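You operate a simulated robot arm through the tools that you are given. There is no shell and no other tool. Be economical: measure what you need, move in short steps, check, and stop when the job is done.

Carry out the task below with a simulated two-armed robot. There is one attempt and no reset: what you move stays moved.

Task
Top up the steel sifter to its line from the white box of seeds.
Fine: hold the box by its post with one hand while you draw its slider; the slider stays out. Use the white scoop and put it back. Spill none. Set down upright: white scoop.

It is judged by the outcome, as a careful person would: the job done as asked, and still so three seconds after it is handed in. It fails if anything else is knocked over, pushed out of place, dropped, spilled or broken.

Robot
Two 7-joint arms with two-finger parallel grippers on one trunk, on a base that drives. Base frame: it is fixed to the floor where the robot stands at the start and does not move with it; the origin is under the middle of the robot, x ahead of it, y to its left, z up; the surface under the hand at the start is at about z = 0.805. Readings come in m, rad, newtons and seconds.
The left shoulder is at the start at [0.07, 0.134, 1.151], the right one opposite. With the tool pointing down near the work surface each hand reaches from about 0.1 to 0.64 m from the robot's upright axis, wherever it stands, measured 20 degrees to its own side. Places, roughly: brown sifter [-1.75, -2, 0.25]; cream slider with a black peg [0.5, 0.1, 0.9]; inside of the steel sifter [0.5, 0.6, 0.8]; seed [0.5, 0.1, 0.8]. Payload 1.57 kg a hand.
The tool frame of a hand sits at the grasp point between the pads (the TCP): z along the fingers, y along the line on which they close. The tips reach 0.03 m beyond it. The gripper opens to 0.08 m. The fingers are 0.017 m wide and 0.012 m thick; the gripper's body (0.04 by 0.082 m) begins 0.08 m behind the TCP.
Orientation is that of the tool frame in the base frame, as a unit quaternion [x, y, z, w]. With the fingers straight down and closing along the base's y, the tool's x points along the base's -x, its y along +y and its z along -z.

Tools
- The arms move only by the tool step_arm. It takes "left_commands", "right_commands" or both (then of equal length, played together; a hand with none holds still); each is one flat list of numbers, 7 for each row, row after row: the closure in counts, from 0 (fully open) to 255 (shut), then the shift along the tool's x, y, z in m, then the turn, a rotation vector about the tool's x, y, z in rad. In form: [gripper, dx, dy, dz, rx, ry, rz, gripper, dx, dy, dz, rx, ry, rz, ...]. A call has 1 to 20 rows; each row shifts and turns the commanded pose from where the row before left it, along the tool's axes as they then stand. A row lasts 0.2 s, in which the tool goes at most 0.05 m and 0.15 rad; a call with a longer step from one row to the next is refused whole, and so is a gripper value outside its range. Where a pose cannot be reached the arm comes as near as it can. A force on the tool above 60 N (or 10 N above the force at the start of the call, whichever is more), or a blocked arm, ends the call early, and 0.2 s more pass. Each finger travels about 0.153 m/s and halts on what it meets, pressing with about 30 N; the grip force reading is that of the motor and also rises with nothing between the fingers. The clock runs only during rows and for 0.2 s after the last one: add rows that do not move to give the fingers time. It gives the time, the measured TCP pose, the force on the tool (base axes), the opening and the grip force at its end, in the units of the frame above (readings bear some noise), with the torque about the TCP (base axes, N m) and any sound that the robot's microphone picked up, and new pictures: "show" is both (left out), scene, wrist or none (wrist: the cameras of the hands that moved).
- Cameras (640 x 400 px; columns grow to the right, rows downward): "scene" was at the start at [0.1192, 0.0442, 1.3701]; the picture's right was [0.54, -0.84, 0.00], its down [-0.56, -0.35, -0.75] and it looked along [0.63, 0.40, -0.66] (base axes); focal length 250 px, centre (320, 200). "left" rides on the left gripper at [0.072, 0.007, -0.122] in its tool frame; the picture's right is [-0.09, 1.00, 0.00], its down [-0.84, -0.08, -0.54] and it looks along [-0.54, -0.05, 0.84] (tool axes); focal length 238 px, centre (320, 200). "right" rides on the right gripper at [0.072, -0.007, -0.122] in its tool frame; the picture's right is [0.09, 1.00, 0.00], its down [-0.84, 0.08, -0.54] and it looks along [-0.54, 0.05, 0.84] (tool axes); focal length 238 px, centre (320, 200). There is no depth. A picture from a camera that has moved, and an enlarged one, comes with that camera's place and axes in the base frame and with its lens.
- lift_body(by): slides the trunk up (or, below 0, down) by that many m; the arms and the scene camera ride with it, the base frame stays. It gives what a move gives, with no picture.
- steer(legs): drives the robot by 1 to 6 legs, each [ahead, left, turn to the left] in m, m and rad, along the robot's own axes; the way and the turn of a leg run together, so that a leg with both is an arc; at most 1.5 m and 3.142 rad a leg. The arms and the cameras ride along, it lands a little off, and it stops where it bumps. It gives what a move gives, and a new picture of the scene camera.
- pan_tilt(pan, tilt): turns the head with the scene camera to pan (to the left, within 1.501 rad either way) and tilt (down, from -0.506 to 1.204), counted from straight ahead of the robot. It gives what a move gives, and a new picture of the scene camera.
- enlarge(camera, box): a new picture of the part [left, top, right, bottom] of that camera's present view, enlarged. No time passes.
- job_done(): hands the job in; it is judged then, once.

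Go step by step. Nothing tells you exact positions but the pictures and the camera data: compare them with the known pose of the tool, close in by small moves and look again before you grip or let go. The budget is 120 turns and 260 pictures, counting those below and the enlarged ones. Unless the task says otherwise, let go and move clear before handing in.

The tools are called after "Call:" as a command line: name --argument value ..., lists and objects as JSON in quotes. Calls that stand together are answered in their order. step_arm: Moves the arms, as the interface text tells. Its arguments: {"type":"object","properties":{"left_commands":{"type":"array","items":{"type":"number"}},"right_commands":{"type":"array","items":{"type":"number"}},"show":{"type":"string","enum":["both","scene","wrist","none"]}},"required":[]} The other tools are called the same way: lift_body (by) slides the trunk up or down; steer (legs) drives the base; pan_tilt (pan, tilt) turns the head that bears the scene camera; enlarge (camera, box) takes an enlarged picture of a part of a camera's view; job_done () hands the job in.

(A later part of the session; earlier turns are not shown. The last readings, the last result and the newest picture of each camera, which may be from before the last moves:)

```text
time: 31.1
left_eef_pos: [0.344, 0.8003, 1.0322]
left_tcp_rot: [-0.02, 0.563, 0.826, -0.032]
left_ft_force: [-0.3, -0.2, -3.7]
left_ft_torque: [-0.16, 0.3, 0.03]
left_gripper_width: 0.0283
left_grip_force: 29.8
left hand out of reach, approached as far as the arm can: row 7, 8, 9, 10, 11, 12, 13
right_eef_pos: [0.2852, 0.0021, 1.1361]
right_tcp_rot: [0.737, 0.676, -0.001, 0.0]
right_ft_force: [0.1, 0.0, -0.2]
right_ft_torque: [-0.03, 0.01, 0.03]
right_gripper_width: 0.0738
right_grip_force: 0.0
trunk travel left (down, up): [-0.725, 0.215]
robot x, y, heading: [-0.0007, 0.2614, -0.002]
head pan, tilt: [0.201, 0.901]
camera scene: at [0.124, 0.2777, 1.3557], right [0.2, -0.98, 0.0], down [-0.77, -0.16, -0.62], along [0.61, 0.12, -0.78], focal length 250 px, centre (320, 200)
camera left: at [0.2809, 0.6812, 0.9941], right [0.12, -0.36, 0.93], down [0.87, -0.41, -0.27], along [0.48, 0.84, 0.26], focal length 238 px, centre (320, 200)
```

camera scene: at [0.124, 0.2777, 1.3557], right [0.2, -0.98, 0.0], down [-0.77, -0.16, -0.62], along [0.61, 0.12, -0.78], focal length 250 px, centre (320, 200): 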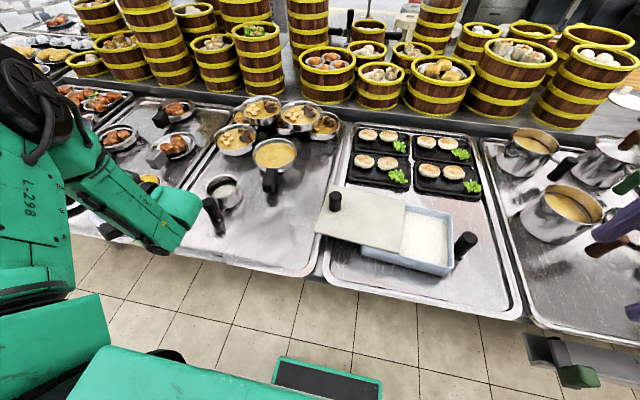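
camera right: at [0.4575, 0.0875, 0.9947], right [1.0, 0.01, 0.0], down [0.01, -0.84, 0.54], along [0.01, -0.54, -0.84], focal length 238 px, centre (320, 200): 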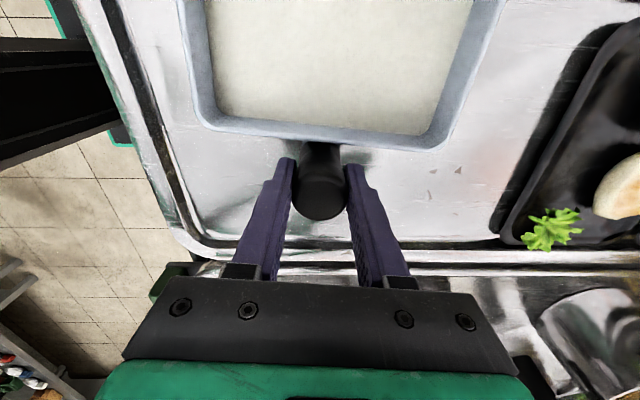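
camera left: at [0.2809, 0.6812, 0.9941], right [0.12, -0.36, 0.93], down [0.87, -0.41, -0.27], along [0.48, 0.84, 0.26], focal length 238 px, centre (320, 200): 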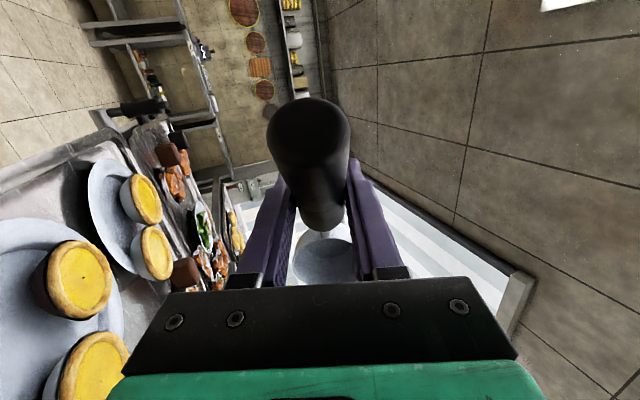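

The outward roll reaches 112° but only if the sifter is farther from the shoulder — so standing near y≈0.04 suits both scooping and pouring. Unroll and drive back right.

Call:
step_arm --left_commands '[255, 0, 0, 0, 0.15, 0, 0, 255, 0, 0, 0, 0.15, 0, 0, 255, 0, 0, 0, 0.15, 0, 0, 255, 0, 0, 0, 0.15, 0, 0, 255, 0, 0, 0, 0.15, 0, 0, 255, 0, 0, 0, 0.15, 0, 0, 255, 0, 0, 0, 0.15, 0, 0, 255, 0, 0, 0, 0.15, 0, 0, 255, 0, 0, 0, 0.15, 0, 0, 255, 0, 0, 0, 0.15, 0, 0, 255, 0, 0, 0, 0.15, 0, 0, 255, 0, 0, 0, 0.15, 0, 0, 255, 0, 0, 0, 0.15, 0, 0]' --show "none"

Call:
steer --legs '[[0, -0.22, 0]]'

Call:
enlarge --camera "scene" --box '[170, 120, 450, 300]'

```text
time: 33.9
left_eef_pos: [0.3428, 0.799, 1.0323]
left_tcp_rot: [-0.038, 0.999, -0.002, 0.0]
left_ft_force: [-0.3, -0.2, -3.6]
left_ft_torque: [-0.05, 0.33, -0.08]
left_gripper_width: 0.0279
left_grip_force: 30.0
right_eef_pos: [0.2841, -0.0004, 1.1353]
right_tcp_rot: [0.737, 0.676, 0.0, 0.0]
right_ft_force: [0.6, 0.4, -0.2]
right_ft_torque: [-0.05, 0.03, 0.01]
right_gripper_width: 0.0736
right_grip_force: 0.1
trunk travel left (down, up): [-0.725, 0.215]
robot x, y, heading: [0.0005, 0.258, -0.006]
head pan, tilt: [0.201, 0.901]
```

```text
time: 35.6
left_eef_pos: [0.3432, 0.5823, 1.0335]
left_tcp_rot: [-0.038, 0.999, 0.0, 0.0]
left_ft_force: [-0.1, -1.3, -4.5]
left_ft_torque: [-0.06, 0.31, 0.0]
left_gripper_width: 0.0282
left_grip_force: 29.9
right_eef_pos: [0.2822, -0.2182, 1.1363]
right_tcp_rot: [0.738, 0.675, -0.001, 0.0]
right_ft_force: [-0.4, 0.5, 0.7]
right_ft_torque: [-0.01, 0.02, 0.02]
right_gripper_width: 0.0739
right_grip_force: 0.1
trunk travel left (down, up): [-0.725, 0.215]
robot x, y, heading: [-0.001, 0.0449, -0.004]
head pan, tilt: [0.201, 0.901]
camera scene: at [0.1222, 0.0597, 1.3557], right [0.19, -0.98, 0.0], down [-0.77, -0.15, -0.62], along [0.61, 0.12, -0.78], focal length 250 px, centre (320, 200)
```

scene: 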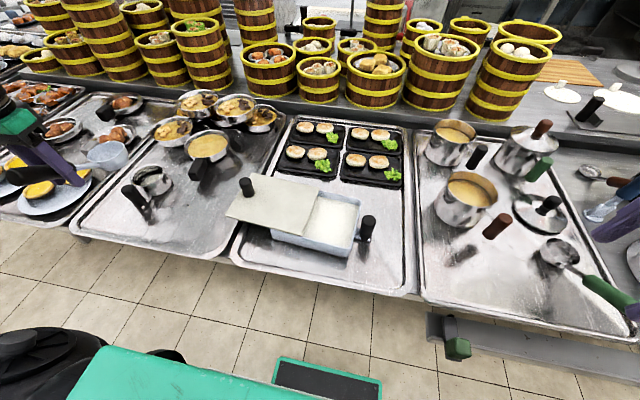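

```text
2.22 times, centred on (310, 210) of scene
camera zoom: at [0.1222, 0.0597, 1.3557], right [0.19, -0.98, 0.0], down [-0.77, -0.15, -0.62], along [0.61, 0.12, -0.78], focal length 556 px, centre (342, 178)
```

zoom: 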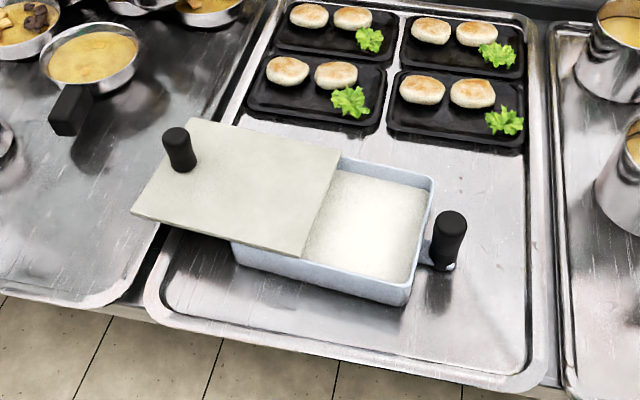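

Now bring the scoop, level, above the open half of the box and aligned with it.

Call:
step_arm --left_commands '[255, 0.0031, -0.0476, -0.0017, 0, 0, 0, 255, 0.0031, -0.0476, -0.0017, 0, 0, 0, 255, 0.0031, -0.0476, -0.0017, 0, 0, 0, 255, 0.0031, -0.0476, -0.0017, 0, 0, 0, 255, 0.0031, -0.0476, -0.0017, 0, 0, 0, 255, 0.0031, -0.0476, -0.0017, 0, 0, 0, 255, 0.0031, -0.0476, -0.0017, 0, 0, 0, 255, 0.0031, -0.0476, -0.0017, 0, 0, 0, 255, 0.0031, -0.0476, -0.0017, 0, 0, 0, 255, 0.0031, -0.0476, -0.0017, 0, 0, 0, 255, 0, 0, 0, 0, 0, 0.15, 255, 0, 0, 0, 0, 0, 0.01]'

Call:
enlarge --camera "scene" --box '[220, 150, 400, 270]'

```text
time: 38.2
left_eef_pos: [0.3491, 0.1038, 1.0518]
left_tcp_rot: [0.043, 0.999, 0.0, -0.001]
left_ft_force: [0.5, -0.2, -5.0]
left_ft_torque: [-0.01, 0.27, -0.03]
left_gripper_width: 0.0285
left_grip_force: 29.8
right_eef_pos: [0.2829, -0.2203, 1.1361]
right_tcp_rot: [0.738, 0.675, 0.0, -0.001]
right_ft_force: [0.4, -0.4, -0.9]
right_ft_torque: [0.0, 0.01, 0.01]
right_gripper_width: 0.0737
right_grip_force: 0.0
trunk travel left (down, up): [-0.725, 0.215]
robot x, y, heading: [-0.0014, 0.0435, -0.005]
head pan, tilt: [0.201, 0.901]
camera scene: at [0.1222, 0.0573, 1.3557], right [0.19, -0.98, 0.0], down [-0.77, -0.15, -0.62], along [0.61, 0.12, -0.78], focal length 250 px, centre (320, 200)
camera left: at [0.2787, 0.1169, 1.1738], right [0.18, 0.98, 0.0], down [0.83, -0.15, 0.54], along [0.53, -0.1, -0.84], focal length 238 px, centre (320, 200)
```

scene: 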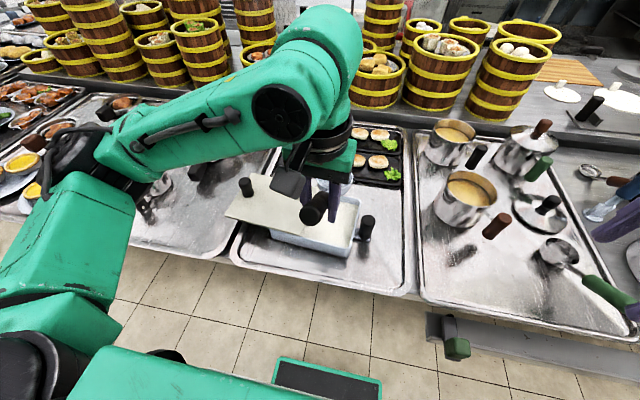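
left: 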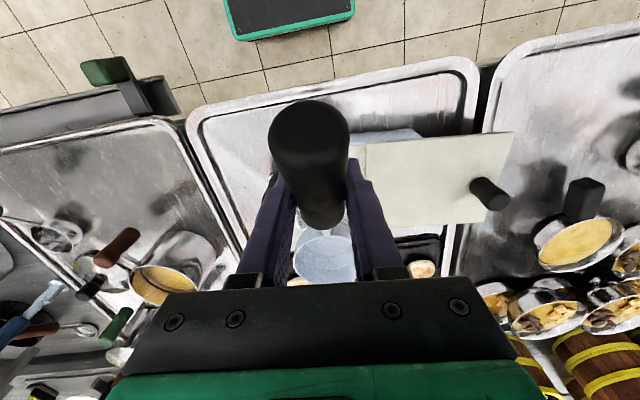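

```text
3.33 times, centred on (310, 210) of scene
camera zoom: at [0.1222, 0.0573, 1.3557], right [0.19, -0.98, 0.0], down [-0.77, -0.15, -0.62], along [0.61, 0.12, -0.78], focal length 834 px, centre (353, 167)
```

zoom: 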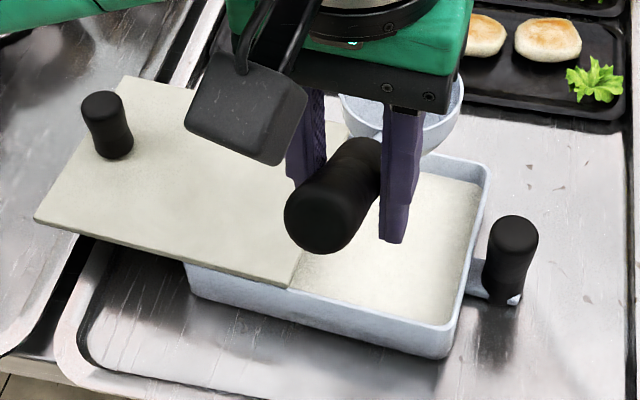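

Bowl offset confirmed relative to the tool. Pitch the bowl down ~35° above the seeds and check before entering.

Call:
step_arm --left_commands '[255, -0.014, 0, 0.02, 0, 0, 0, 255, -0.014, 0, 0.02, 0, 0, 0, 255, 0, 0, 0, 0, 0.15, 0, 255, 0, 0, 0, 0, 0.15, 0, 255, 0, 0, 0, 0, 0.15, 0, 255, 0, 0, 0, 0, 0.15, 0]'

Call:
enlarge --camera "scene" --box '[220, 150, 400, 270]'

```text
time: 39.6
left_eef_pos: [0.3772, 0.1006, 1.0107]
left_tcp_rot: [0.042, 0.954, 0.014, -0.297]
left_ft_force: [-0.2, 0.3, -4.9]
left_ft_torque: [0.04, 0.14, -0.02]
left_gripper_width: 0.0281
left_grip_force: 30.0
right_eef_pos: [0.2828, -0.2216, 1.1343]
right_tcp_rot: [0.738, 0.675, 0.0, -0.001]
right_ft_force: [0.3, 0.3, -0.3]
right_ft_torque: [0.02, 0.01, 0.01]
right_gripper_width: 0.0739
right_grip_force: 0.2
trunk travel left (down, up): [-0.725, 0.215]
robot x, y, heading: [0.0026, 0.0434, -0.003]
head pan, tilt: [0.201, 0.901]
camera scene: at [0.123, 0.0562, 1.3557], right [0.19, -0.98, 0.0], down [-0.77, -0.15, -0.62], along [0.61, 0.12, -0.78], focal length 250 px, centre (320, 200)
camera left: at [0.3881, 0.1068, 1.1525], right [0.16, 0.99, -0.05], down [0.99, -0.16, -0.03], along [-0.04, -0.05, -1.0], focal length 238 px, centre (320, 200)
```

scene: 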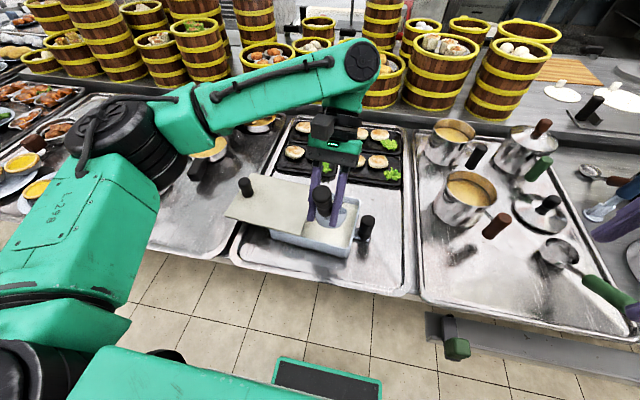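
left: 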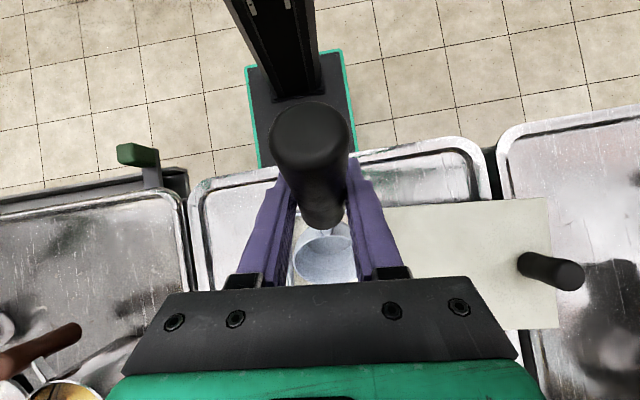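

```text
3.33 times, centred on (310, 210) of scene
camera zoom: at [0.123, 0.0562, 1.3557], right [0.19, -0.98, 0.0], down [-0.77, -0.15, -0.62], along [0.61, 0.12, -0.78], focal length 834 px, centre (353, 167)
```

zoom: 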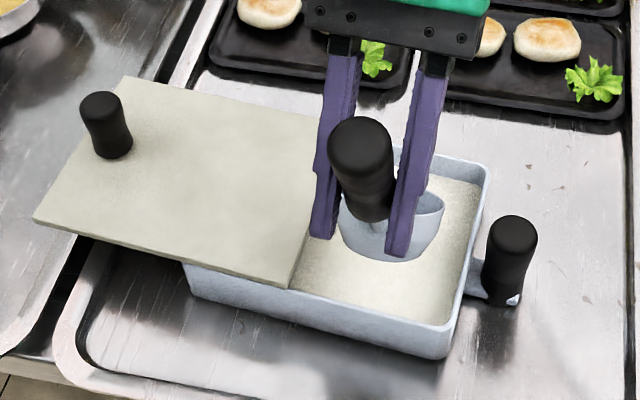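

The bowl sits nicely between lid edge and right wall. Now the scooping stroke: lower in, push forward, level out, rise slightly, and look.

Call:
step_arm --left_commands '[255, -0.0096, 0, 0.014, 0, 0, 0, 255, -0.0096, 0, 0.014, 0, 0, 0, 255, -0.0096, 0, 0.014, 0, 0, 0, 255, -0.0096, 0, 0.014, 0, 0, 0, 255, -0.0105, 0, -0.006, 0, 0, 0, 255, 0.0001, 0, 0.0084, 0, -0.15, 0, 255, 0.0045, 0, 0.0096, 0, -0.15, 0, 255, 0.0068, 0, 0.0096, 0, -0.15, 0, 255, 0.0065, 0, 0.0056, 0, -0.15, 0, 255, 0, 0, 0, 0, 0, 0, 255, 0, 0, -0.006, 0, 0, 0, 255, 0, 0, -0.006, 0, 0, 0]'

Call:
enlarge --camera "scene" --box '[220, 150, 400, 270]'

Call:
enlarge --camera "left" --box '[240, 180, 400, 290]'

```text
time: 42.2
left_eef_pos: [0.3588, 0.1018, 0.9289]
left_tcp_rot: [0.043, 0.999, 0.0, 0.0]
left_ft_force: [0.2, 0.0, -4.0]
left_ft_torque: [0.01, 0.27, -0.03]
left_gripper_width: 0.0282
left_grip_force: 30.2
right_eef_pos: [0.2823, -0.2196, 1.1353]
right_tcp_rot: [0.738, 0.675, 0.0, 0.0]
right_ft_force: [-0.1, 0.3, -0.7]
right_ft_torque: [-0.01, -0.03, -0.01]
right_gripper_width: 0.0738
right_grip_force: 0.0
trunk travel left (down, up): [-0.725, 0.215]
robot x, y, heading: [0.0054, 0.0438, -0.008]
head pan, tilt: [0.201, 0.901]
camera scene: at [0.1219, 0.0571, 1.3558], right [0.19, -0.98, 0.0], down [-0.77, -0.15, -0.62], along [0.61, 0.12, -0.78], focal length 250 px, centre (320, 200)
camera left: at [0.288, 0.1157, 1.051], right [0.18, 0.98, 0.0], down [0.83, -0.15, 0.54], along [0.53, -0.1, -0.84], focal length 238 px, centre (320, 200)
```

scene: 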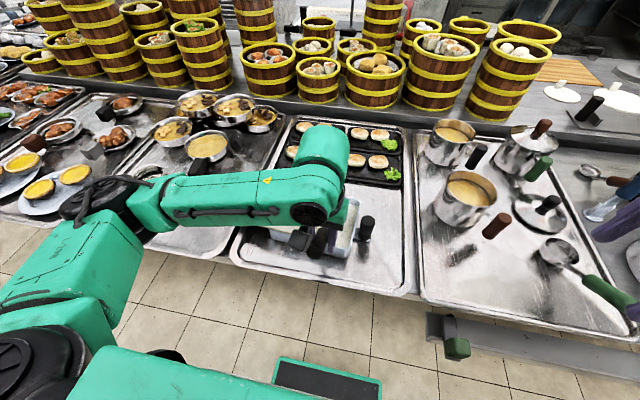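
left: 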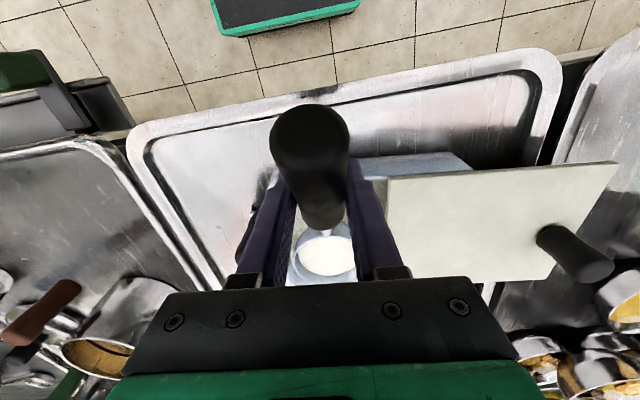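

```text
3.33 times, centred on (310, 210) of scene
camera zoom: at [0.1219, 0.0571, 1.3558], right [0.19, -0.98, 0.0], down [-0.77, -0.15, -0.62], along [0.61, 0.12, -0.78], focal length 834 px, centre (353, 167)
```

zoom: 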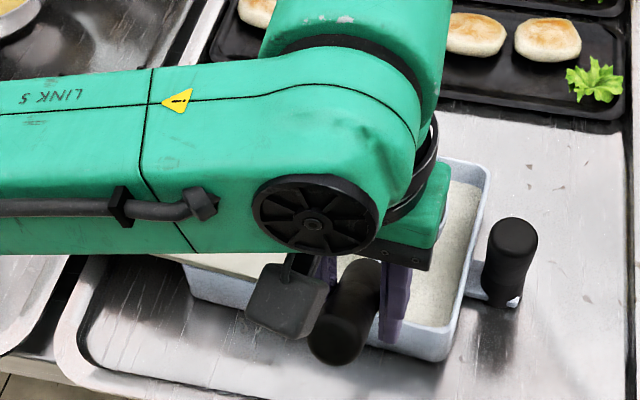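

```text
3.64 times, centred on (320, 235) of left
camera zoom: at [0.288, 0.1157, 1.051], right [0.18, 0.98, 0.0], down [0.83, -0.15, 0.54], along [0.53, -0.1, -0.84], focal length 867 px, centre (320, 73)
```

zoom: 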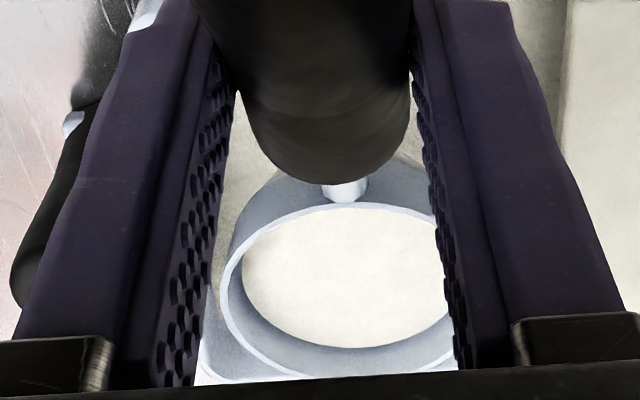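

The scoop is filled just below its rim, with none outside visible. Lift straight up, straighten yaw and carry level, slowly, toward the sifter.

Call:
step_arm --left_commands '[255, 0, 0, -0.015, 0, 0, 0, 255, 0, 0, -0.025, 0, 0, 0, 255, 0, 0, -0.025, 0, 0, 0, 255, 0, 0, -0.025, 0, 0, 0, 255, 0, 0, -0.015, 0, 0, 0, 255, 0, 0, 0, 0, 0, -0.06, 255, 0, 0, 0, 0, 0, -0.06, 255, 0, 0, 0, 0, 0, -0.04]' --show "none"

Call:
step_arm --left_commands '[255, -0.003, 0.015, 0, 0, 0, 0, 255, -0.0049, 0.03, 0, 0, 0, 0, 255, -0.0049, 0.032, 0, 0, 0, 0, 255, -0.0049, 0.032, 0, 0, 0, 0, 255, -0.0049, 0.032, 0, 0, 0, 0, 255, -0.0049, 0.032, 0, 0, 0, 0, 255, -0.0049, 0.032, 0, 0, 0, 0, 255, -0.0049, 0.032, 0, 0, 0, 0, 255, -0.0049, 0.032, 0, 0, 0, 0, 255, -0.0049, 0.032, 0, 0, 0, 0, 255, -0.0049, 0.032, 0, 0, 0, 0, 255, -0.0049, 0.032, 0, 0, 0, 0, 255, -0.0049, 0.032, 0, 0, 0, 0, 255, -0.0049, 0.032, 0, 0, 0, 0, 255, -0.0049, 0.032, 0, 0, 0, 0, 255, -0.003, 0.02, 0, 0, 0, 0, 255, -0.003, 0.012, 0, 0, 0, 0]'

Call:
enlarge --camera "left" --box '[220, 60, 420, 290]'

Call:
pan_tilt --pan 0.7 --tilt 0.75

```text
time: 44.0
left_eef_pos: [0.3584, 0.1024, 1.0337]
left_tcp_rot: [-0.038, 0.999, 0.0, -0.001]
left_ft_force: [0.2, -0.5, -4.5]
left_ft_torque: [-0.03, 0.3, -0.02]
left_gripper_width: 0.0282
left_grip_force: 29.4
right_eef_pos: [0.2815, -0.2204, 1.1348]
right_tcp_rot: [0.738, 0.675, -0.001, 0.0]
right_ft_force: [0.5, 0.6, 0.6]
right_ft_torque: [0.0, 0.03, 0.0]
right_gripper_width: 0.0737
right_grip_force: 0.1
trunk travel left (down, up): [-0.725, 0.215]
robot x, y, heading: [-0.0067, 0.0449, -0.007]
head pan, tilt: [0.201, 0.901]
```

```text
time: 47.6
left_eef_pos: [0.4011, 0.5992, 1.0325]
left_tcp_rot: [-0.036, 0.999, 0.0, -0.002]
left_ft_force: [-0.5, -0.8, -4.5]
left_ft_torque: [-0.09, 0.3, -0.05]
left_gripper_width: 0.0284
left_grip_force: 30.0
right_eef_pos: [0.2825, -0.2192, 1.1356]
right_tcp_rot: [0.738, 0.675, 0.0, 0.001]
right_ft_force: [0.2, -0.2, -0.3]
right_ft_torque: [-0.01, 0.0, 0.01]
right_gripper_width: 0.0737
right_grip_force: 0.0
trunk travel left (down, up): [-0.725, 0.215]
robot x, y, heading: [-0.0016, 0.0466, -0.005]
head pan, tilt: [0.201, 0.901]
camera scene: at [0.1225, 0.058, 1.3557], right [0.19, -0.98, 0.0], down [-0.77, -0.15, -0.62], along [0.61, 0.12, -0.78], focal length 250 px, centre (320, 200)
camera left: at [0.3289, 0.6023, 1.1549], right [0.02, 1.0, 0.0], down [0.84, -0.01, 0.54], along [0.54, -0.01, -0.84], focal length 238 px, centre (320, 200)
```

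scene: 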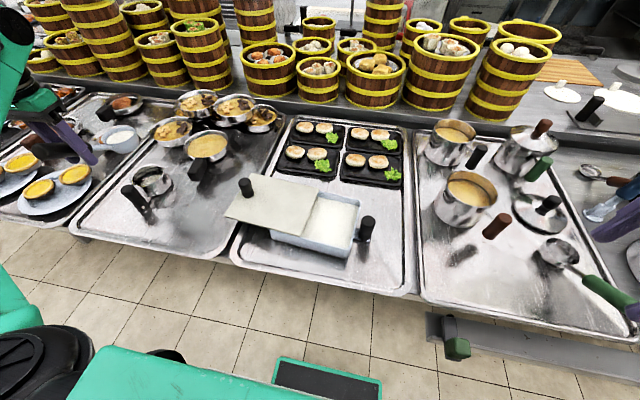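
left: 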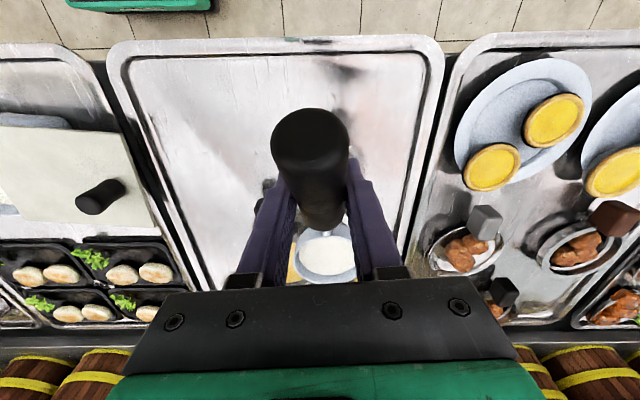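

```text
1.74 times, centred on (320, 175) of left
camera zoom: at [0.3289, 0.6023, 1.1549], right [0.02, 1.0, 0.0], down [0.84, -0.01, 0.54], along [0.54, -0.01, -0.84], focal length 414 px, centre (320, 244)
```

zoom: 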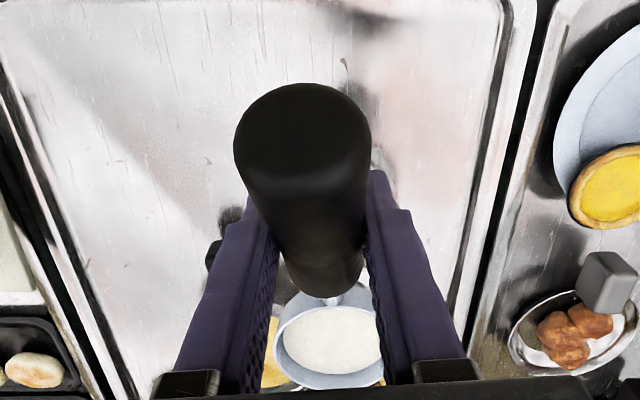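

```text
time: 48.5
left_eef_pos: [0.3998, 0.5986, 1.0326]
left_tcp_rot: [-0.038, 0.999, -0.001, -0.001]
left_ft_force: [-0.1, 0.6, -4.5]
left_ft_torque: [0.02, 0.28, 0.04]
left_gripper_width: 0.0283
left_grip_force: 30.1
right_eef_pos: [0.283, -0.2183, 1.1359]
right_tcp_rot: [0.738, 0.675, 0.0, 0.0]
right_ft_force: [-0.2, 0.3, -0.8]
right_ft_torque: [-0.01, 0.03, -0.02]
right_gripper_width: 0.0738
right_grip_force: 0.1
trunk travel left (down, up): [-0.725, 0.215]
robot x, y, heading: [0.0003, 0.0433, -0.008]
head pan, tilt: [0.7, 0.75]
camera scene: at [0.112, 0.0961, 1.3676], right [0.64, -0.77, 0.0], down [-0.53, -0.44, -0.73], along [0.56, 0.47, -0.68], focal length 250 px, centre (320, 200)
```

scene: 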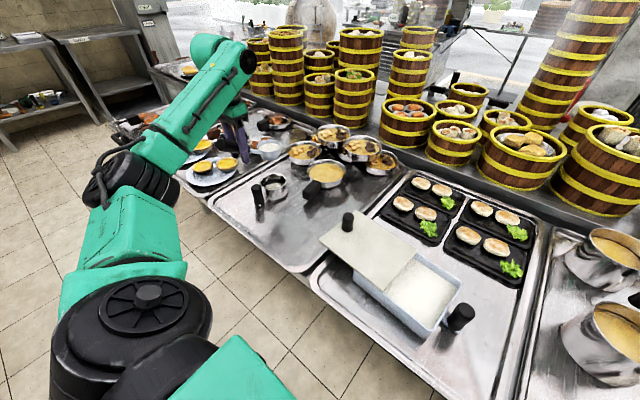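

Arm reaches. Look closely at the sifter's present level and line.

Call:
enlarge --camera "scene" --box '[220, 120, 320, 220]'

Call:
enlarge --camera "scene" --box '[250, 165, 296, 211]'

```text
4.00 times, centred on (270, 170) of scene
camera zoom: at [0.112, 0.0961, 1.3676], right [0.64, -0.77, 0.0], down [-0.53, -0.44, -0.73], along [0.56, 0.47, -0.68], focal length 1000 px, centre (520, 320)
```

zoom: 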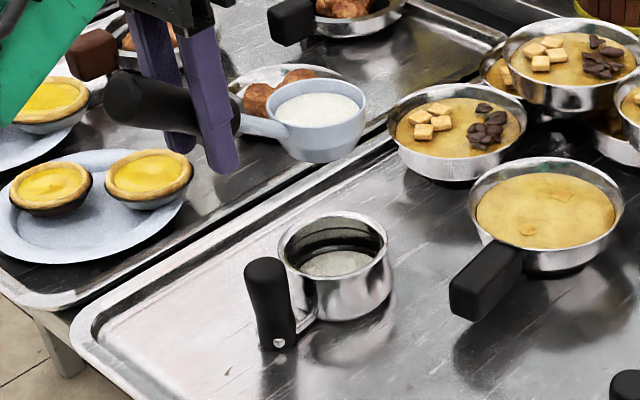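

```text
8.70 times, centred on (273, 188) of scene
camera zoom: at [0.112, 0.0961, 1.3676], right [0.64, -0.77, 0.0], down [-0.53, -0.44, -0.73], along [0.56, 0.47, -0.68], focal length 2174 px, centre (729, 304)
```

zoom: 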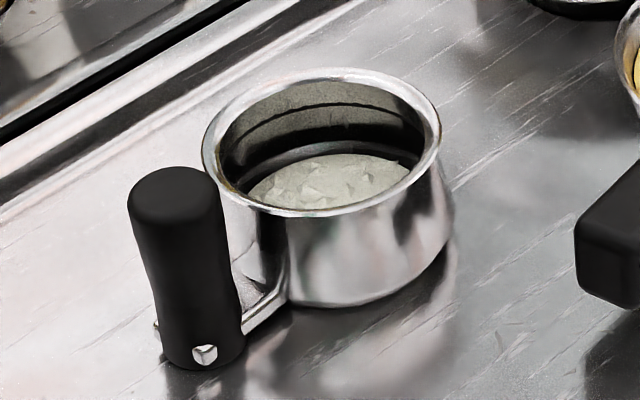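

The line is a dark ring about a centimetre-plus above the present seed level. Lower the level scoop to just above the sifter and check position.

Call:
step_arm --left_commands '[255, -0.0013, 0.0042, 0.021, 0, 0, 0, 255, -0.0013, 0.0042, 0.021, 0, 0, 0, 255, -0.0013, 0.0042, 0.021, 0, 0, 0, 255, -0.0013, 0.0042, 0.021, 0, 0, 0]' --show "none"

Call:
enlarge --camera "scene" --box '[220, 130, 320, 230]'

```text
time: 49.5
left_eef_pos: [0.4047, 0.6175, 0.948]
left_tcp_rot: [-0.038, 0.999, -0.001, -0.001]
left_ft_force: [-0.7, 0.3, -3.5]
left_ft_torque: [0.01, 0.35, 0.05]
left_gripper_width: 0.0282
left_grip_force: 30.1
right_eef_pos: [0.2831, -0.2181, 1.1357]
right_tcp_rot: [0.738, 0.675, 0.0, 0.001]
right_ft_force: [0.1, -0.2, -0.8]
right_ft_torque: [-0.03, -0.01, 0.06]
right_gripper_width: 0.0738
right_grip_force: 0.1
trunk travel left (down, up): [-0.725, 0.215]
robot x, y, heading: [-0.002, 0.0414, -0.003]
head pan, tilt: [0.7, 0.75]
```

```text
4.00 times, centred on (270, 180) of scene
camera zoom: at [0.1124, 0.097, 1.3676], right [0.64, -0.77, 0.0], down [-0.52, -0.44, -0.73], along [0.56, 0.47, -0.68], focal length 1000 px, centre (520, 280)
```

zoom: 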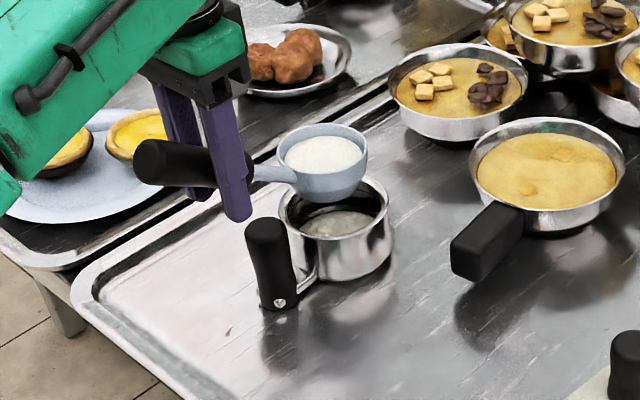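

Well placed above the sifter. Begin a gradual tilt toward the robot's right (opening to −y), to about 50°.

Call:
step_arm --left_commands '[255, 0, 0.0012, 0.002, -0.15, 0, 0, 255, 0, 0.0009, 0.0022, -0.15, 0, 0, 255, 0, 0.0006, 0.0023, -0.15, 0, 0, 255, 0, 0.0002, 0.0023, -0.15, 0, 0, 255, 0, 0, 0, -0.1, 0, 0, 255, 0, 0, 0, 0, 0, 0]' --show "none"

Call:
enlarge --camera "scene" --box '[220, 130, 320, 230]'

```text
time: 50.9
left_eef_pos: [0.4028, 0.622, 0.9422]
left_tcp_rot: [-0.034, 0.939, 0.343, -0.014]
left_ft_force: [0.1, 0.5, -5.1]
left_ft_torque: [-0.14, 0.27, -0.02]
left_gripper_width: 0.0286
left_grip_force: 30.0
right_eef_pos: [0.2814, -0.2189, 1.1362]
right_tcp_rot: [0.738, 0.675, 0.0, 0.0]
right_ft_force: [-0.6, 0.6, -0.3]
right_ft_torque: [0.0, 0.02, -0.02]
right_gripper_width: 0.0741
right_grip_force: 0.0
trunk travel left (down, up): [-0.725, 0.215]
robot x, y, heading: [-0.0045, 0.0452, -0.008]
head pan, tilt: [0.7, 0.75]
```

```text
4.00 times, centred on (270, 180) of scene
camera zoom: at [0.1118, 0.0964, 1.3676], right [0.64, -0.77, 0.0], down [-0.52, -0.44, -0.73], along [0.56, 0.47, -0.68], focal length 1000 px, centre (520, 280)
```

zoom: 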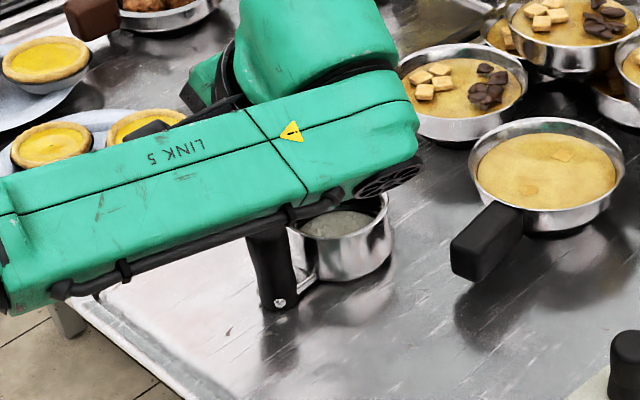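

The arm hides it from the head; check with the wrist camera.

Call:
enlarge --camera "left" --box '[210, 150, 430, 290]'

Call:
pan_tilt --pan 1.1 --tilt 0.8

```text
2.86 times, centred on (320, 220) of left
camera zoom: at [0.3377, 0.5441, 1.0388], right [0.04, 0.77, 0.64], down [0.87, -0.34, 0.36], along [0.5, 0.54, -0.68], focal length 681 px, centre (320, 143)
```

zoom: 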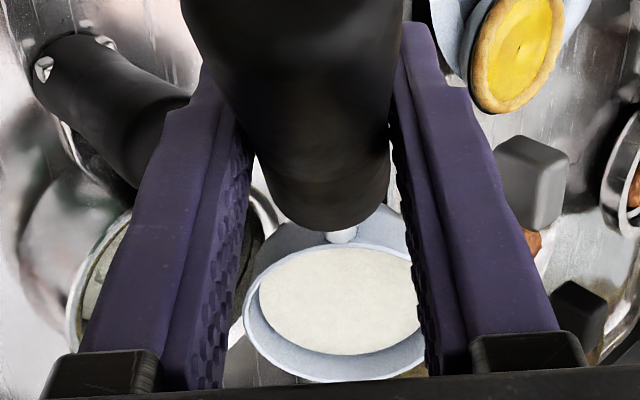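

```text
time: 51.8
left_eef_pos: [0.4031, 0.6215, 0.9406]
left_tcp_rot: [-0.036, 0.939, 0.342, -0.014]
left_ft_force: [-0.3, -0.7, -3.8]
left_ft_torque: [-0.12, 0.29, -0.03]
left_gripper_width: 0.0279
left_grip_force: 30.2
right_eef_pos: [0.2833, -0.2198, 1.1354]
right_tcp_rot: [0.738, 0.675, 0.0, 0.0]
right_ft_force: [-0.3, 0.0, 0.4]
right_ft_torque: [0.03, -0.02, 0.02]
right_gripper_width: 0.0738
right_grip_force: 0.1
trunk travel left (down, up): [-0.725, 0.215]
robot x, y, heading: [-0.0003, 0.0458, -0.004]
head pan, tilt: [1.1, 0.799]
camera scene: at [0.0854, 0.1149, 1.3636], right [0.89, -0.46, 0.0], down [-0.33, -0.64, -0.7], along [0.32, 0.62, -0.72], focal length 250 px, centre (320, 200)
```

scene: 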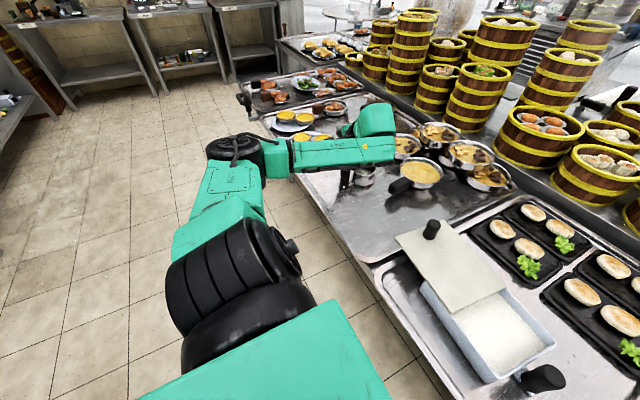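

Nothing has flowed yet at 40°. Tilt on in small steps, keeping the lip over the sifter.

Call:
step_arm --left_commands '[255, 0, -0.0027, -0.0022, -0.1, 0, 0, 255, 0, -0.0025, -0.0025, -0.1, 0, 0, 255, 0, 0, 0, 0, 0, 0]' --show "none"

Call:
enlarge --camera "left" --box '[210, 150, 430, 290]'

```text
time: 52.6
left_eef_pos: [0.403, 0.6147, 0.9406]
left_tcp_rot: [-0.033, 0.9, 0.435, -0.018]
left_ft_force: [-0.1, 0.3, -4.0]
left_ft_torque: [-0.15, 0.31, 0.0]
left_gripper_width: 0.0285
left_grip_force: 29.3
right_eef_pos: [0.2824, -0.2193, 1.1354]
right_tcp_rot: [0.738, 0.674, 0.0, 0.0]
right_ft_force: [1.1, -0.2, 0.0]
right_ft_torque: [-0.05, -0.01, -0.03]
right_gripper_width: 0.0738
right_grip_force: 0.1
trunk travel left (down, up): [-0.725, 0.215]
robot x, y, heading: [-0.0035, 0.044, -0.0]
head pan, tilt: [1.1, 0.799]
```

```text
2.86 times, centred on (320, 220) of left
camera zoom: at [0.339, 0.5195, 1.0219], right [0.05, 0.62, 0.78], down [0.87, -0.41, 0.28], along [0.49, 0.67, -0.56], focal length 681 px, centre (320, 143)
```

zoom: 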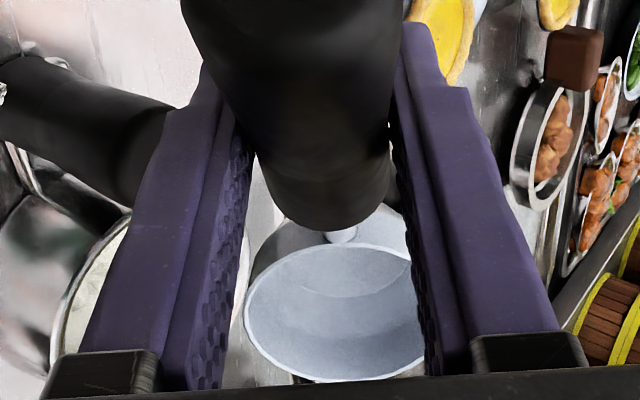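

The scoop emptied between 40° and 51°. Lift, level the scoop and look at the sifter and around it.

Call:
step_arm --left_commands '[255, 0, 0.02, -0.015, 0, 0, 0, 255, 0, 0.02, -0.015, 0.15, 0, 0, 255, 0, 0.02, -0.02, 0.15, 0, 0, 255, 0, 0.015, -0.02, 0.15, 0, 0, 255, 0, 0, -0.02, 0.15, 0, 0, 255, 0, -0.03, 0, 0.15, 0, 0, 255, 0, -0.04, 0, 0.15, 0, 0, 255, 0, -0.045, 0, 0, 0, 0, 255, 0, -0.045, 0, 0, 0, 0, 255, 0, -0.045, 0, 0, 0, 0]' --show "none"

Call:
pan_tilt --pan 0.8 --tilt 0.75

Call:
enlarge --camera "scene" --box '[250, 150, 350, 230]'

```text
time: 54.8
left_eef_pos: [0.4186, 0.4054, 1.0467]
left_tcp_rot: [-0.038, 0.999, 0.001, 0.0]
left_ft_force: [-1.1, -1.1, -4.0]
left_ft_torque: [-0.03, 0.3, -0.01]
left_gripper_width: 0.028
left_grip_force: 29.6
right_eef_pos: [0.2825, -0.2206, 1.1356]
right_tcp_rot: [0.737, 0.676, 0.0, -0.002]
right_ft_force: [0.4, -1.1, -0.6]
right_ft_torque: [-0.02, 0.01, 0.01]
right_gripper_width: 0.0737
right_grip_force: 0.0
trunk travel left (down, up): [-0.725, 0.215]
robot x, y, heading: [0.0018, 0.0398, -0.009]
head pan, tilt: [1.1, 0.799]
```

```text
time: 55.6
left_eef_pos: [0.4178, 0.4079, 1.0461]
left_tcp_rot: [-0.037, 0.999, 0.001, -0.001]
left_ft_force: [0.0, 0.3, -4.1]
left_ft_torque: [0.01, 0.3, 0.01]
left_gripper_width: 0.0281
left_grip_force: 29.8
right_eef_pos: [0.2818, -0.2198, 1.1354]
right_tcp_rot: [0.738, 0.675, -0.001, -0.001]
right_ft_force: [0.4, -0.3, 0.0]
right_ft_torque: [0.03, 0.0, 0.0]
right_gripper_width: 0.0738
right_grip_force: 0.0
trunk travel left (down, up): [-0.725, 0.215]
robot x, y, heading: [0.0011, 0.0419, -0.006]
head pan, tilt: [0.799, 0.75]
camera scene: at [0.1062, 0.1023, 1.3676], right [0.71, -0.7, 0.0], down [-0.48, -0.49, -0.73], along [0.51, 0.52, -0.68], focal length 250 px, centre (320, 200)
```

scene: 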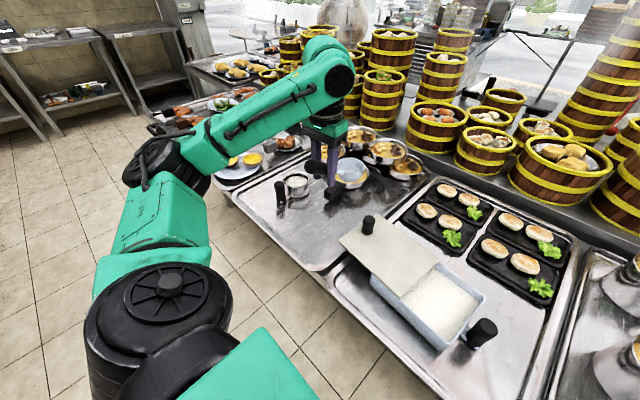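

```text
5.00 times, centred on (300, 190) of scene
camera zoom: at [0.1062, 0.1023, 1.3676], right [0.71, -0.7, 0.0], down [-0.48, -0.49, -0.73], along [0.51, 0.52, -0.68], focal length 1250 px, centre (420, 250)
```

zoom: 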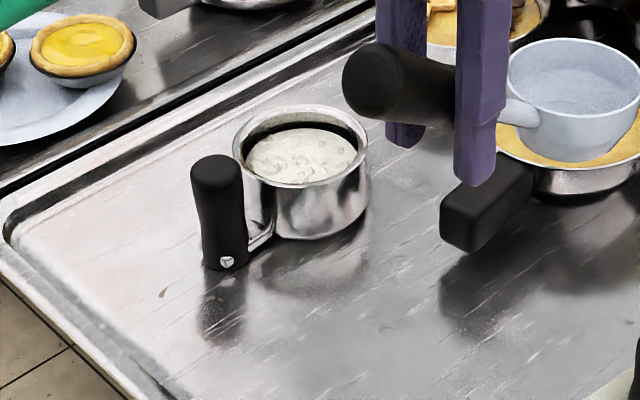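

No spill. Zoom in on the level against the line.

Call:
enlarge --camera "scene" --box '[284, 166, 328, 196]'

Call:
enlarge --camera "left" --box '[380, 60, 640, 260]'

```text
13.33 times, centred on (306, 181) of scene
camera zoom: at [0.1062, 0.1023, 1.3676], right [0.71, -0.7, 0.0], down [-0.48, -0.49, -0.73], along [0.51, 0.52, -0.68], focal length 3334 px, centre (507, 453)
```

zoom: 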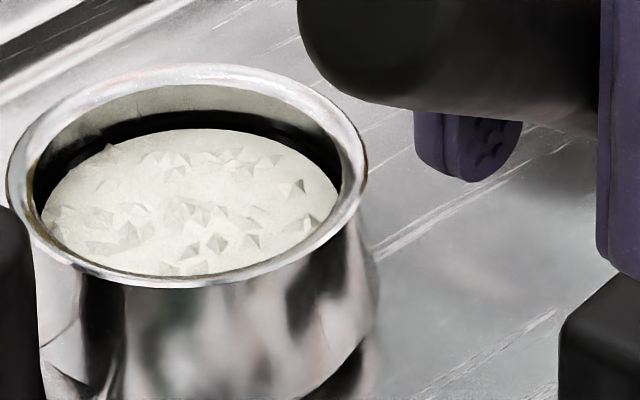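

```text
2.00 times, centred on (510, 160) of left
camera zoom: at [0.3475, 0.4098, 1.1691], right [0.02, 1.0, 0.0], down [0.84, -0.01, 0.54], along [0.54, -0.01, -0.84], focal length 477 px, centre (-60, 280)
```

zoom: 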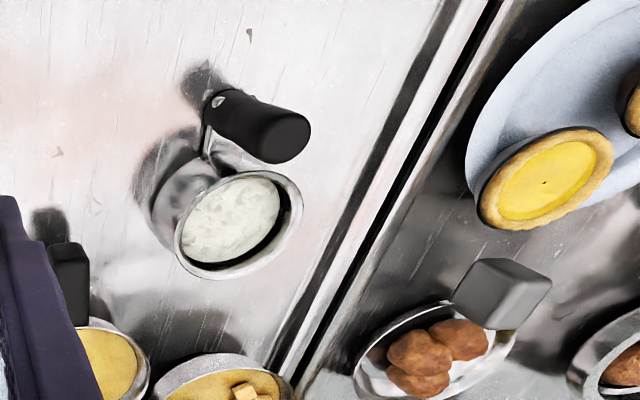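

I need a closer look at the ring vs. seed surface; bring the wrist camera nearer (scoop kept beside the sifter, not over it).

Call:
step_arm --left_commands '[255, 0.0077, 0.023, 0.0153, 0, 0, 0, 255, 0.0077, 0.023, 0.0153, 0, 0, 0, 255, 0.0077, 0.023, 0.0153, 0, 0, 0]' --show "none"

Call:
enlarge --camera "left" --box '[385, 150, 495, 240]'

Call:
enlarge --camera "scene" --box '[290, 166, 318, 186]'

```text
time: 56.4
left_eef_pos: [0.3906, 0.4764, 1.0002]
left_tcp_rot: [-0.037, 0.999, 0.0, 0.0]
left_ft_force: [0.3, 0.0, -4.2]
left_ft_torque: [0.03, 0.3, 0.01]
left_gripper_width: 0.0283
left_grip_force: 29.9
right_eef_pos: [0.2822, -0.2192, 1.1362]
right_tcp_rot: [0.738, 0.675, 0.001, 0.0]
right_ft_force: [-0.5, -0.6, 0.2]
right_ft_torque: [-0.02, 0.01, 0.03]
right_gripper_width: 0.0737
right_grip_force: 0.0
trunk travel left (down, up): [-0.725, 0.215]
robot x, y, heading: [0.0006, 0.0472, -0.005]
head pan, tilt: [0.799, 0.75]
```

```text
4.44 times, centred on (440, 195) of left
camera zoom: at [0.3197, 0.4786, 1.1238], right [0.02, 1.0, 0.0], down [0.84, -0.02, 0.54], along [0.54, -0.01, -0.84], focal length 1059 px, centre (-213, 222)
```

zoom: 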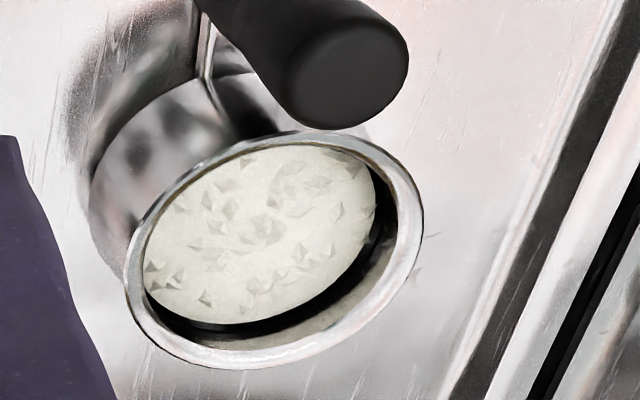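

```text
16.00 times, centred on (304, 176) of scene
camera zoom: at [0.106, 0.1026, 1.3676], right [0.71, -0.7, 0.0], down [-0.48, -0.49, -0.73], along [0.51, 0.52, -0.68], focal length 4001 px, centre (576, 584)
```

zoom: 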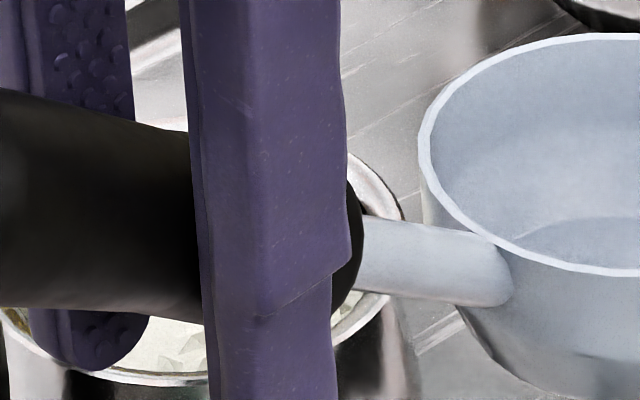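

Zoom harder on the ring/seed boundary.

Call:
enlarge --camera "left" --box '[408, 206, 448, 236]'

Call:
enlarge --camera "left" --box '[434, 184, 464, 214]'

```text
13.33 times, centred on (428, 221) of left
camera zoom: at [0.3197, 0.4786, 1.1238], right [0.02, 1.0, 0.0], down [0.84, -0.02, 0.54], along [0.54, -0.01, -0.84], focal length 3178 px, centre (-1120, -80)
```

zoom: 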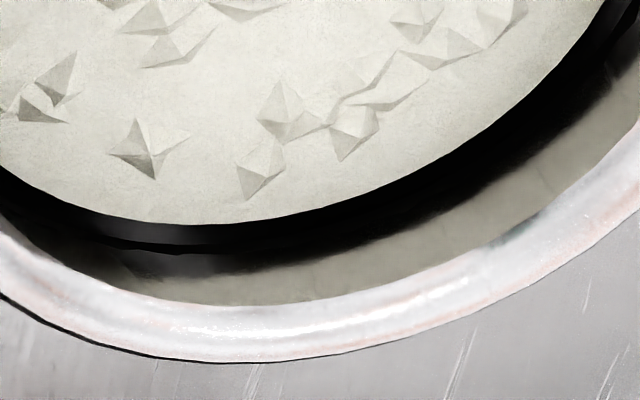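

```text
13.33 times, centred on (449, 199) of left
camera zoom: at [0.3197, 0.4786, 1.1238], right [0.02, 1.0, 0.0], down [0.84, -0.02, 0.54], along [0.54, -0.01, -0.84], focal length 3178 px, centre (-1400, 213)
```

zoom: 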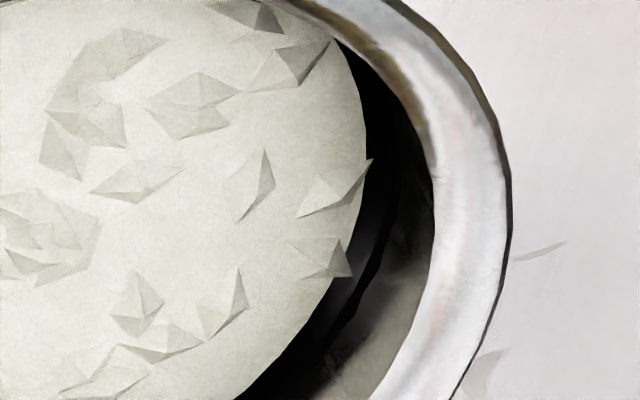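

The painted ring sits ~3 mm above the seed surface: nearly there, about a seventh of a scoop short. I'll take one small, shallow scoop and add it. Go back over the box in the same pitched pose.

Call:
step_arm --left_commands '[255, 0.007, -0.0368, -0.005, 0, 0, 0, 255, 0.007, -0.0368, -0.005, 0, 0, 0, 255, 0.007, -0.0368, -0.005, 0, 0, 0, 255, 0.007, -0.0368, -0.005, 0, 0, 0, 255, 0.007, -0.0368, -0.005, 0, 0, 0, 255, 0.007, -0.0368, -0.005, 0, 0, 0, 255, 0.007, -0.0368, -0.005, 0, 0, 0, 255, 0.007, -0.0368, -0.005, 0, 0, 0, 255, 0.007, -0.0368, -0.005, 0, 0, 0, 255, 0.007, -0.0368, -0.005, 0, 0, 0, 255, 0, 0, 0, 0, 0, 0.15, 255, 0, 0, 0, 0, 0, 0.01, 255, -0.014, 0, 0.02, 0, 0, 0, 255, -0.014, 0, 0.02, 0, 0, 0, 255, 0, 0, 0, 0, 0.15, 0, 255, 0, 0, 0, 0, 0.15, 0, 255, 0, 0, 0, 0, 0.15, 0, 255, 0, 0, 0, 0, 0.15, 0]' --show "none"

Call:
pan_tilt --pan 0.2 --tilt 0.9

Call:
enlarge --camera "scene" --box '[270, 150, 390, 250]'

```text
time: 60.2
left_eef_pos: [0.378, 0.0984, 1.0119]
left_tcp_rot: [0.04, 0.954, 0.013, -0.296]
left_ft_force: [0.0, 0.1, -3.7]
left_ft_torque: [0.04, 0.17, 0.02]
left_gripper_width: 0.028
left_grip_force: 29.5
right_eef_pos: [0.283, -0.2201, 1.135]
right_tcp_rot: [0.738, 0.675, 0.001, -0.002]
right_ft_force: [0.3, 0.5, 0.4]
right_ft_torque: [0.02, -0.03, 0.01]
right_gripper_width: 0.0737
right_grip_force: 0.1
trunk travel left (down, up): [-0.725, 0.215]
robot x, y, heading: [-0.0008, 0.0444, -0.005]
head pan, tilt: [0.799, 0.75]
```

```text
time: 61.2
left_eef_pos: [0.3763, 0.0992, 1.0116]
left_tcp_rot: [0.041, 0.954, 0.013, -0.296]
left_ft_force: [-0.5, 0.5, -3.5]
left_ft_torque: [0.06, 0.14, 0.03]
left_gripper_width: 0.0283
left_grip_force: 30.0
right_eef_pos: [0.2814, -0.2204, 1.1359]
right_tcp_rot: [0.738, 0.675, 0.001, 0.0]
right_ft_force: [-0.6, 0.3, -0.2]
right_ft_torque: [0.02, -0.01, 0.01]
right_gripper_width: 0.0736
right_grip_force: 0.0
trunk travel left (down, up): [-0.725, 0.215]
robot x, y, heading: [-0.0021, 0.0437, -0.007]
head pan, tilt: [0.201, 0.901]
camera scene: at [0.1223, 0.0571, 1.3558], right [0.19, -0.98, 0.0], down [-0.77, -0.15, -0.62], along [0.61, 0.12, -0.78], focal length 250 px, centre (320, 200)
```

scene: 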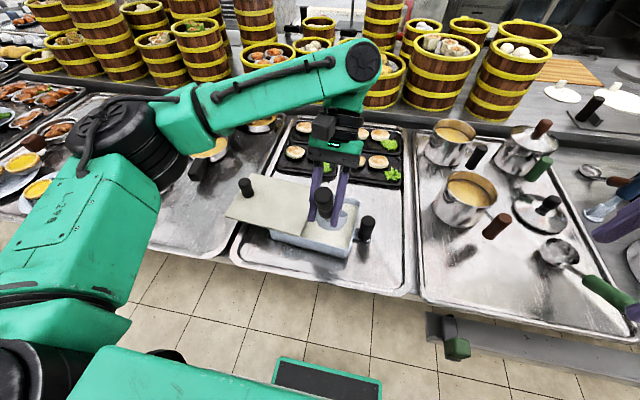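

```text
4.00 times, centred on (330, 200) of scene
camera zoom: at [0.1223, 0.0571, 1.3558], right [0.19, -0.98, 0.0], down [-0.77, -0.15, -0.62], along [0.61, 0.12, -0.78], focal length 1000 px, centre (280, 200)
```

zoom: 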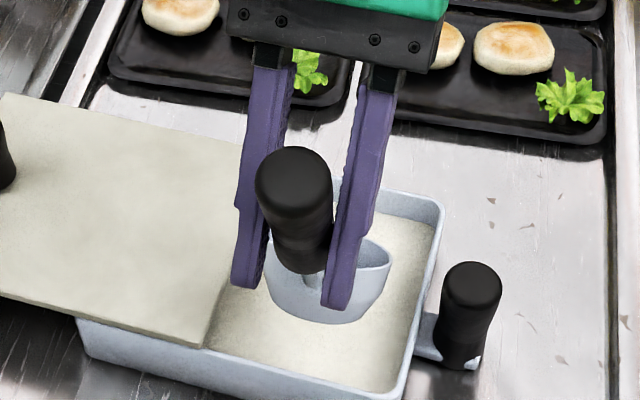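

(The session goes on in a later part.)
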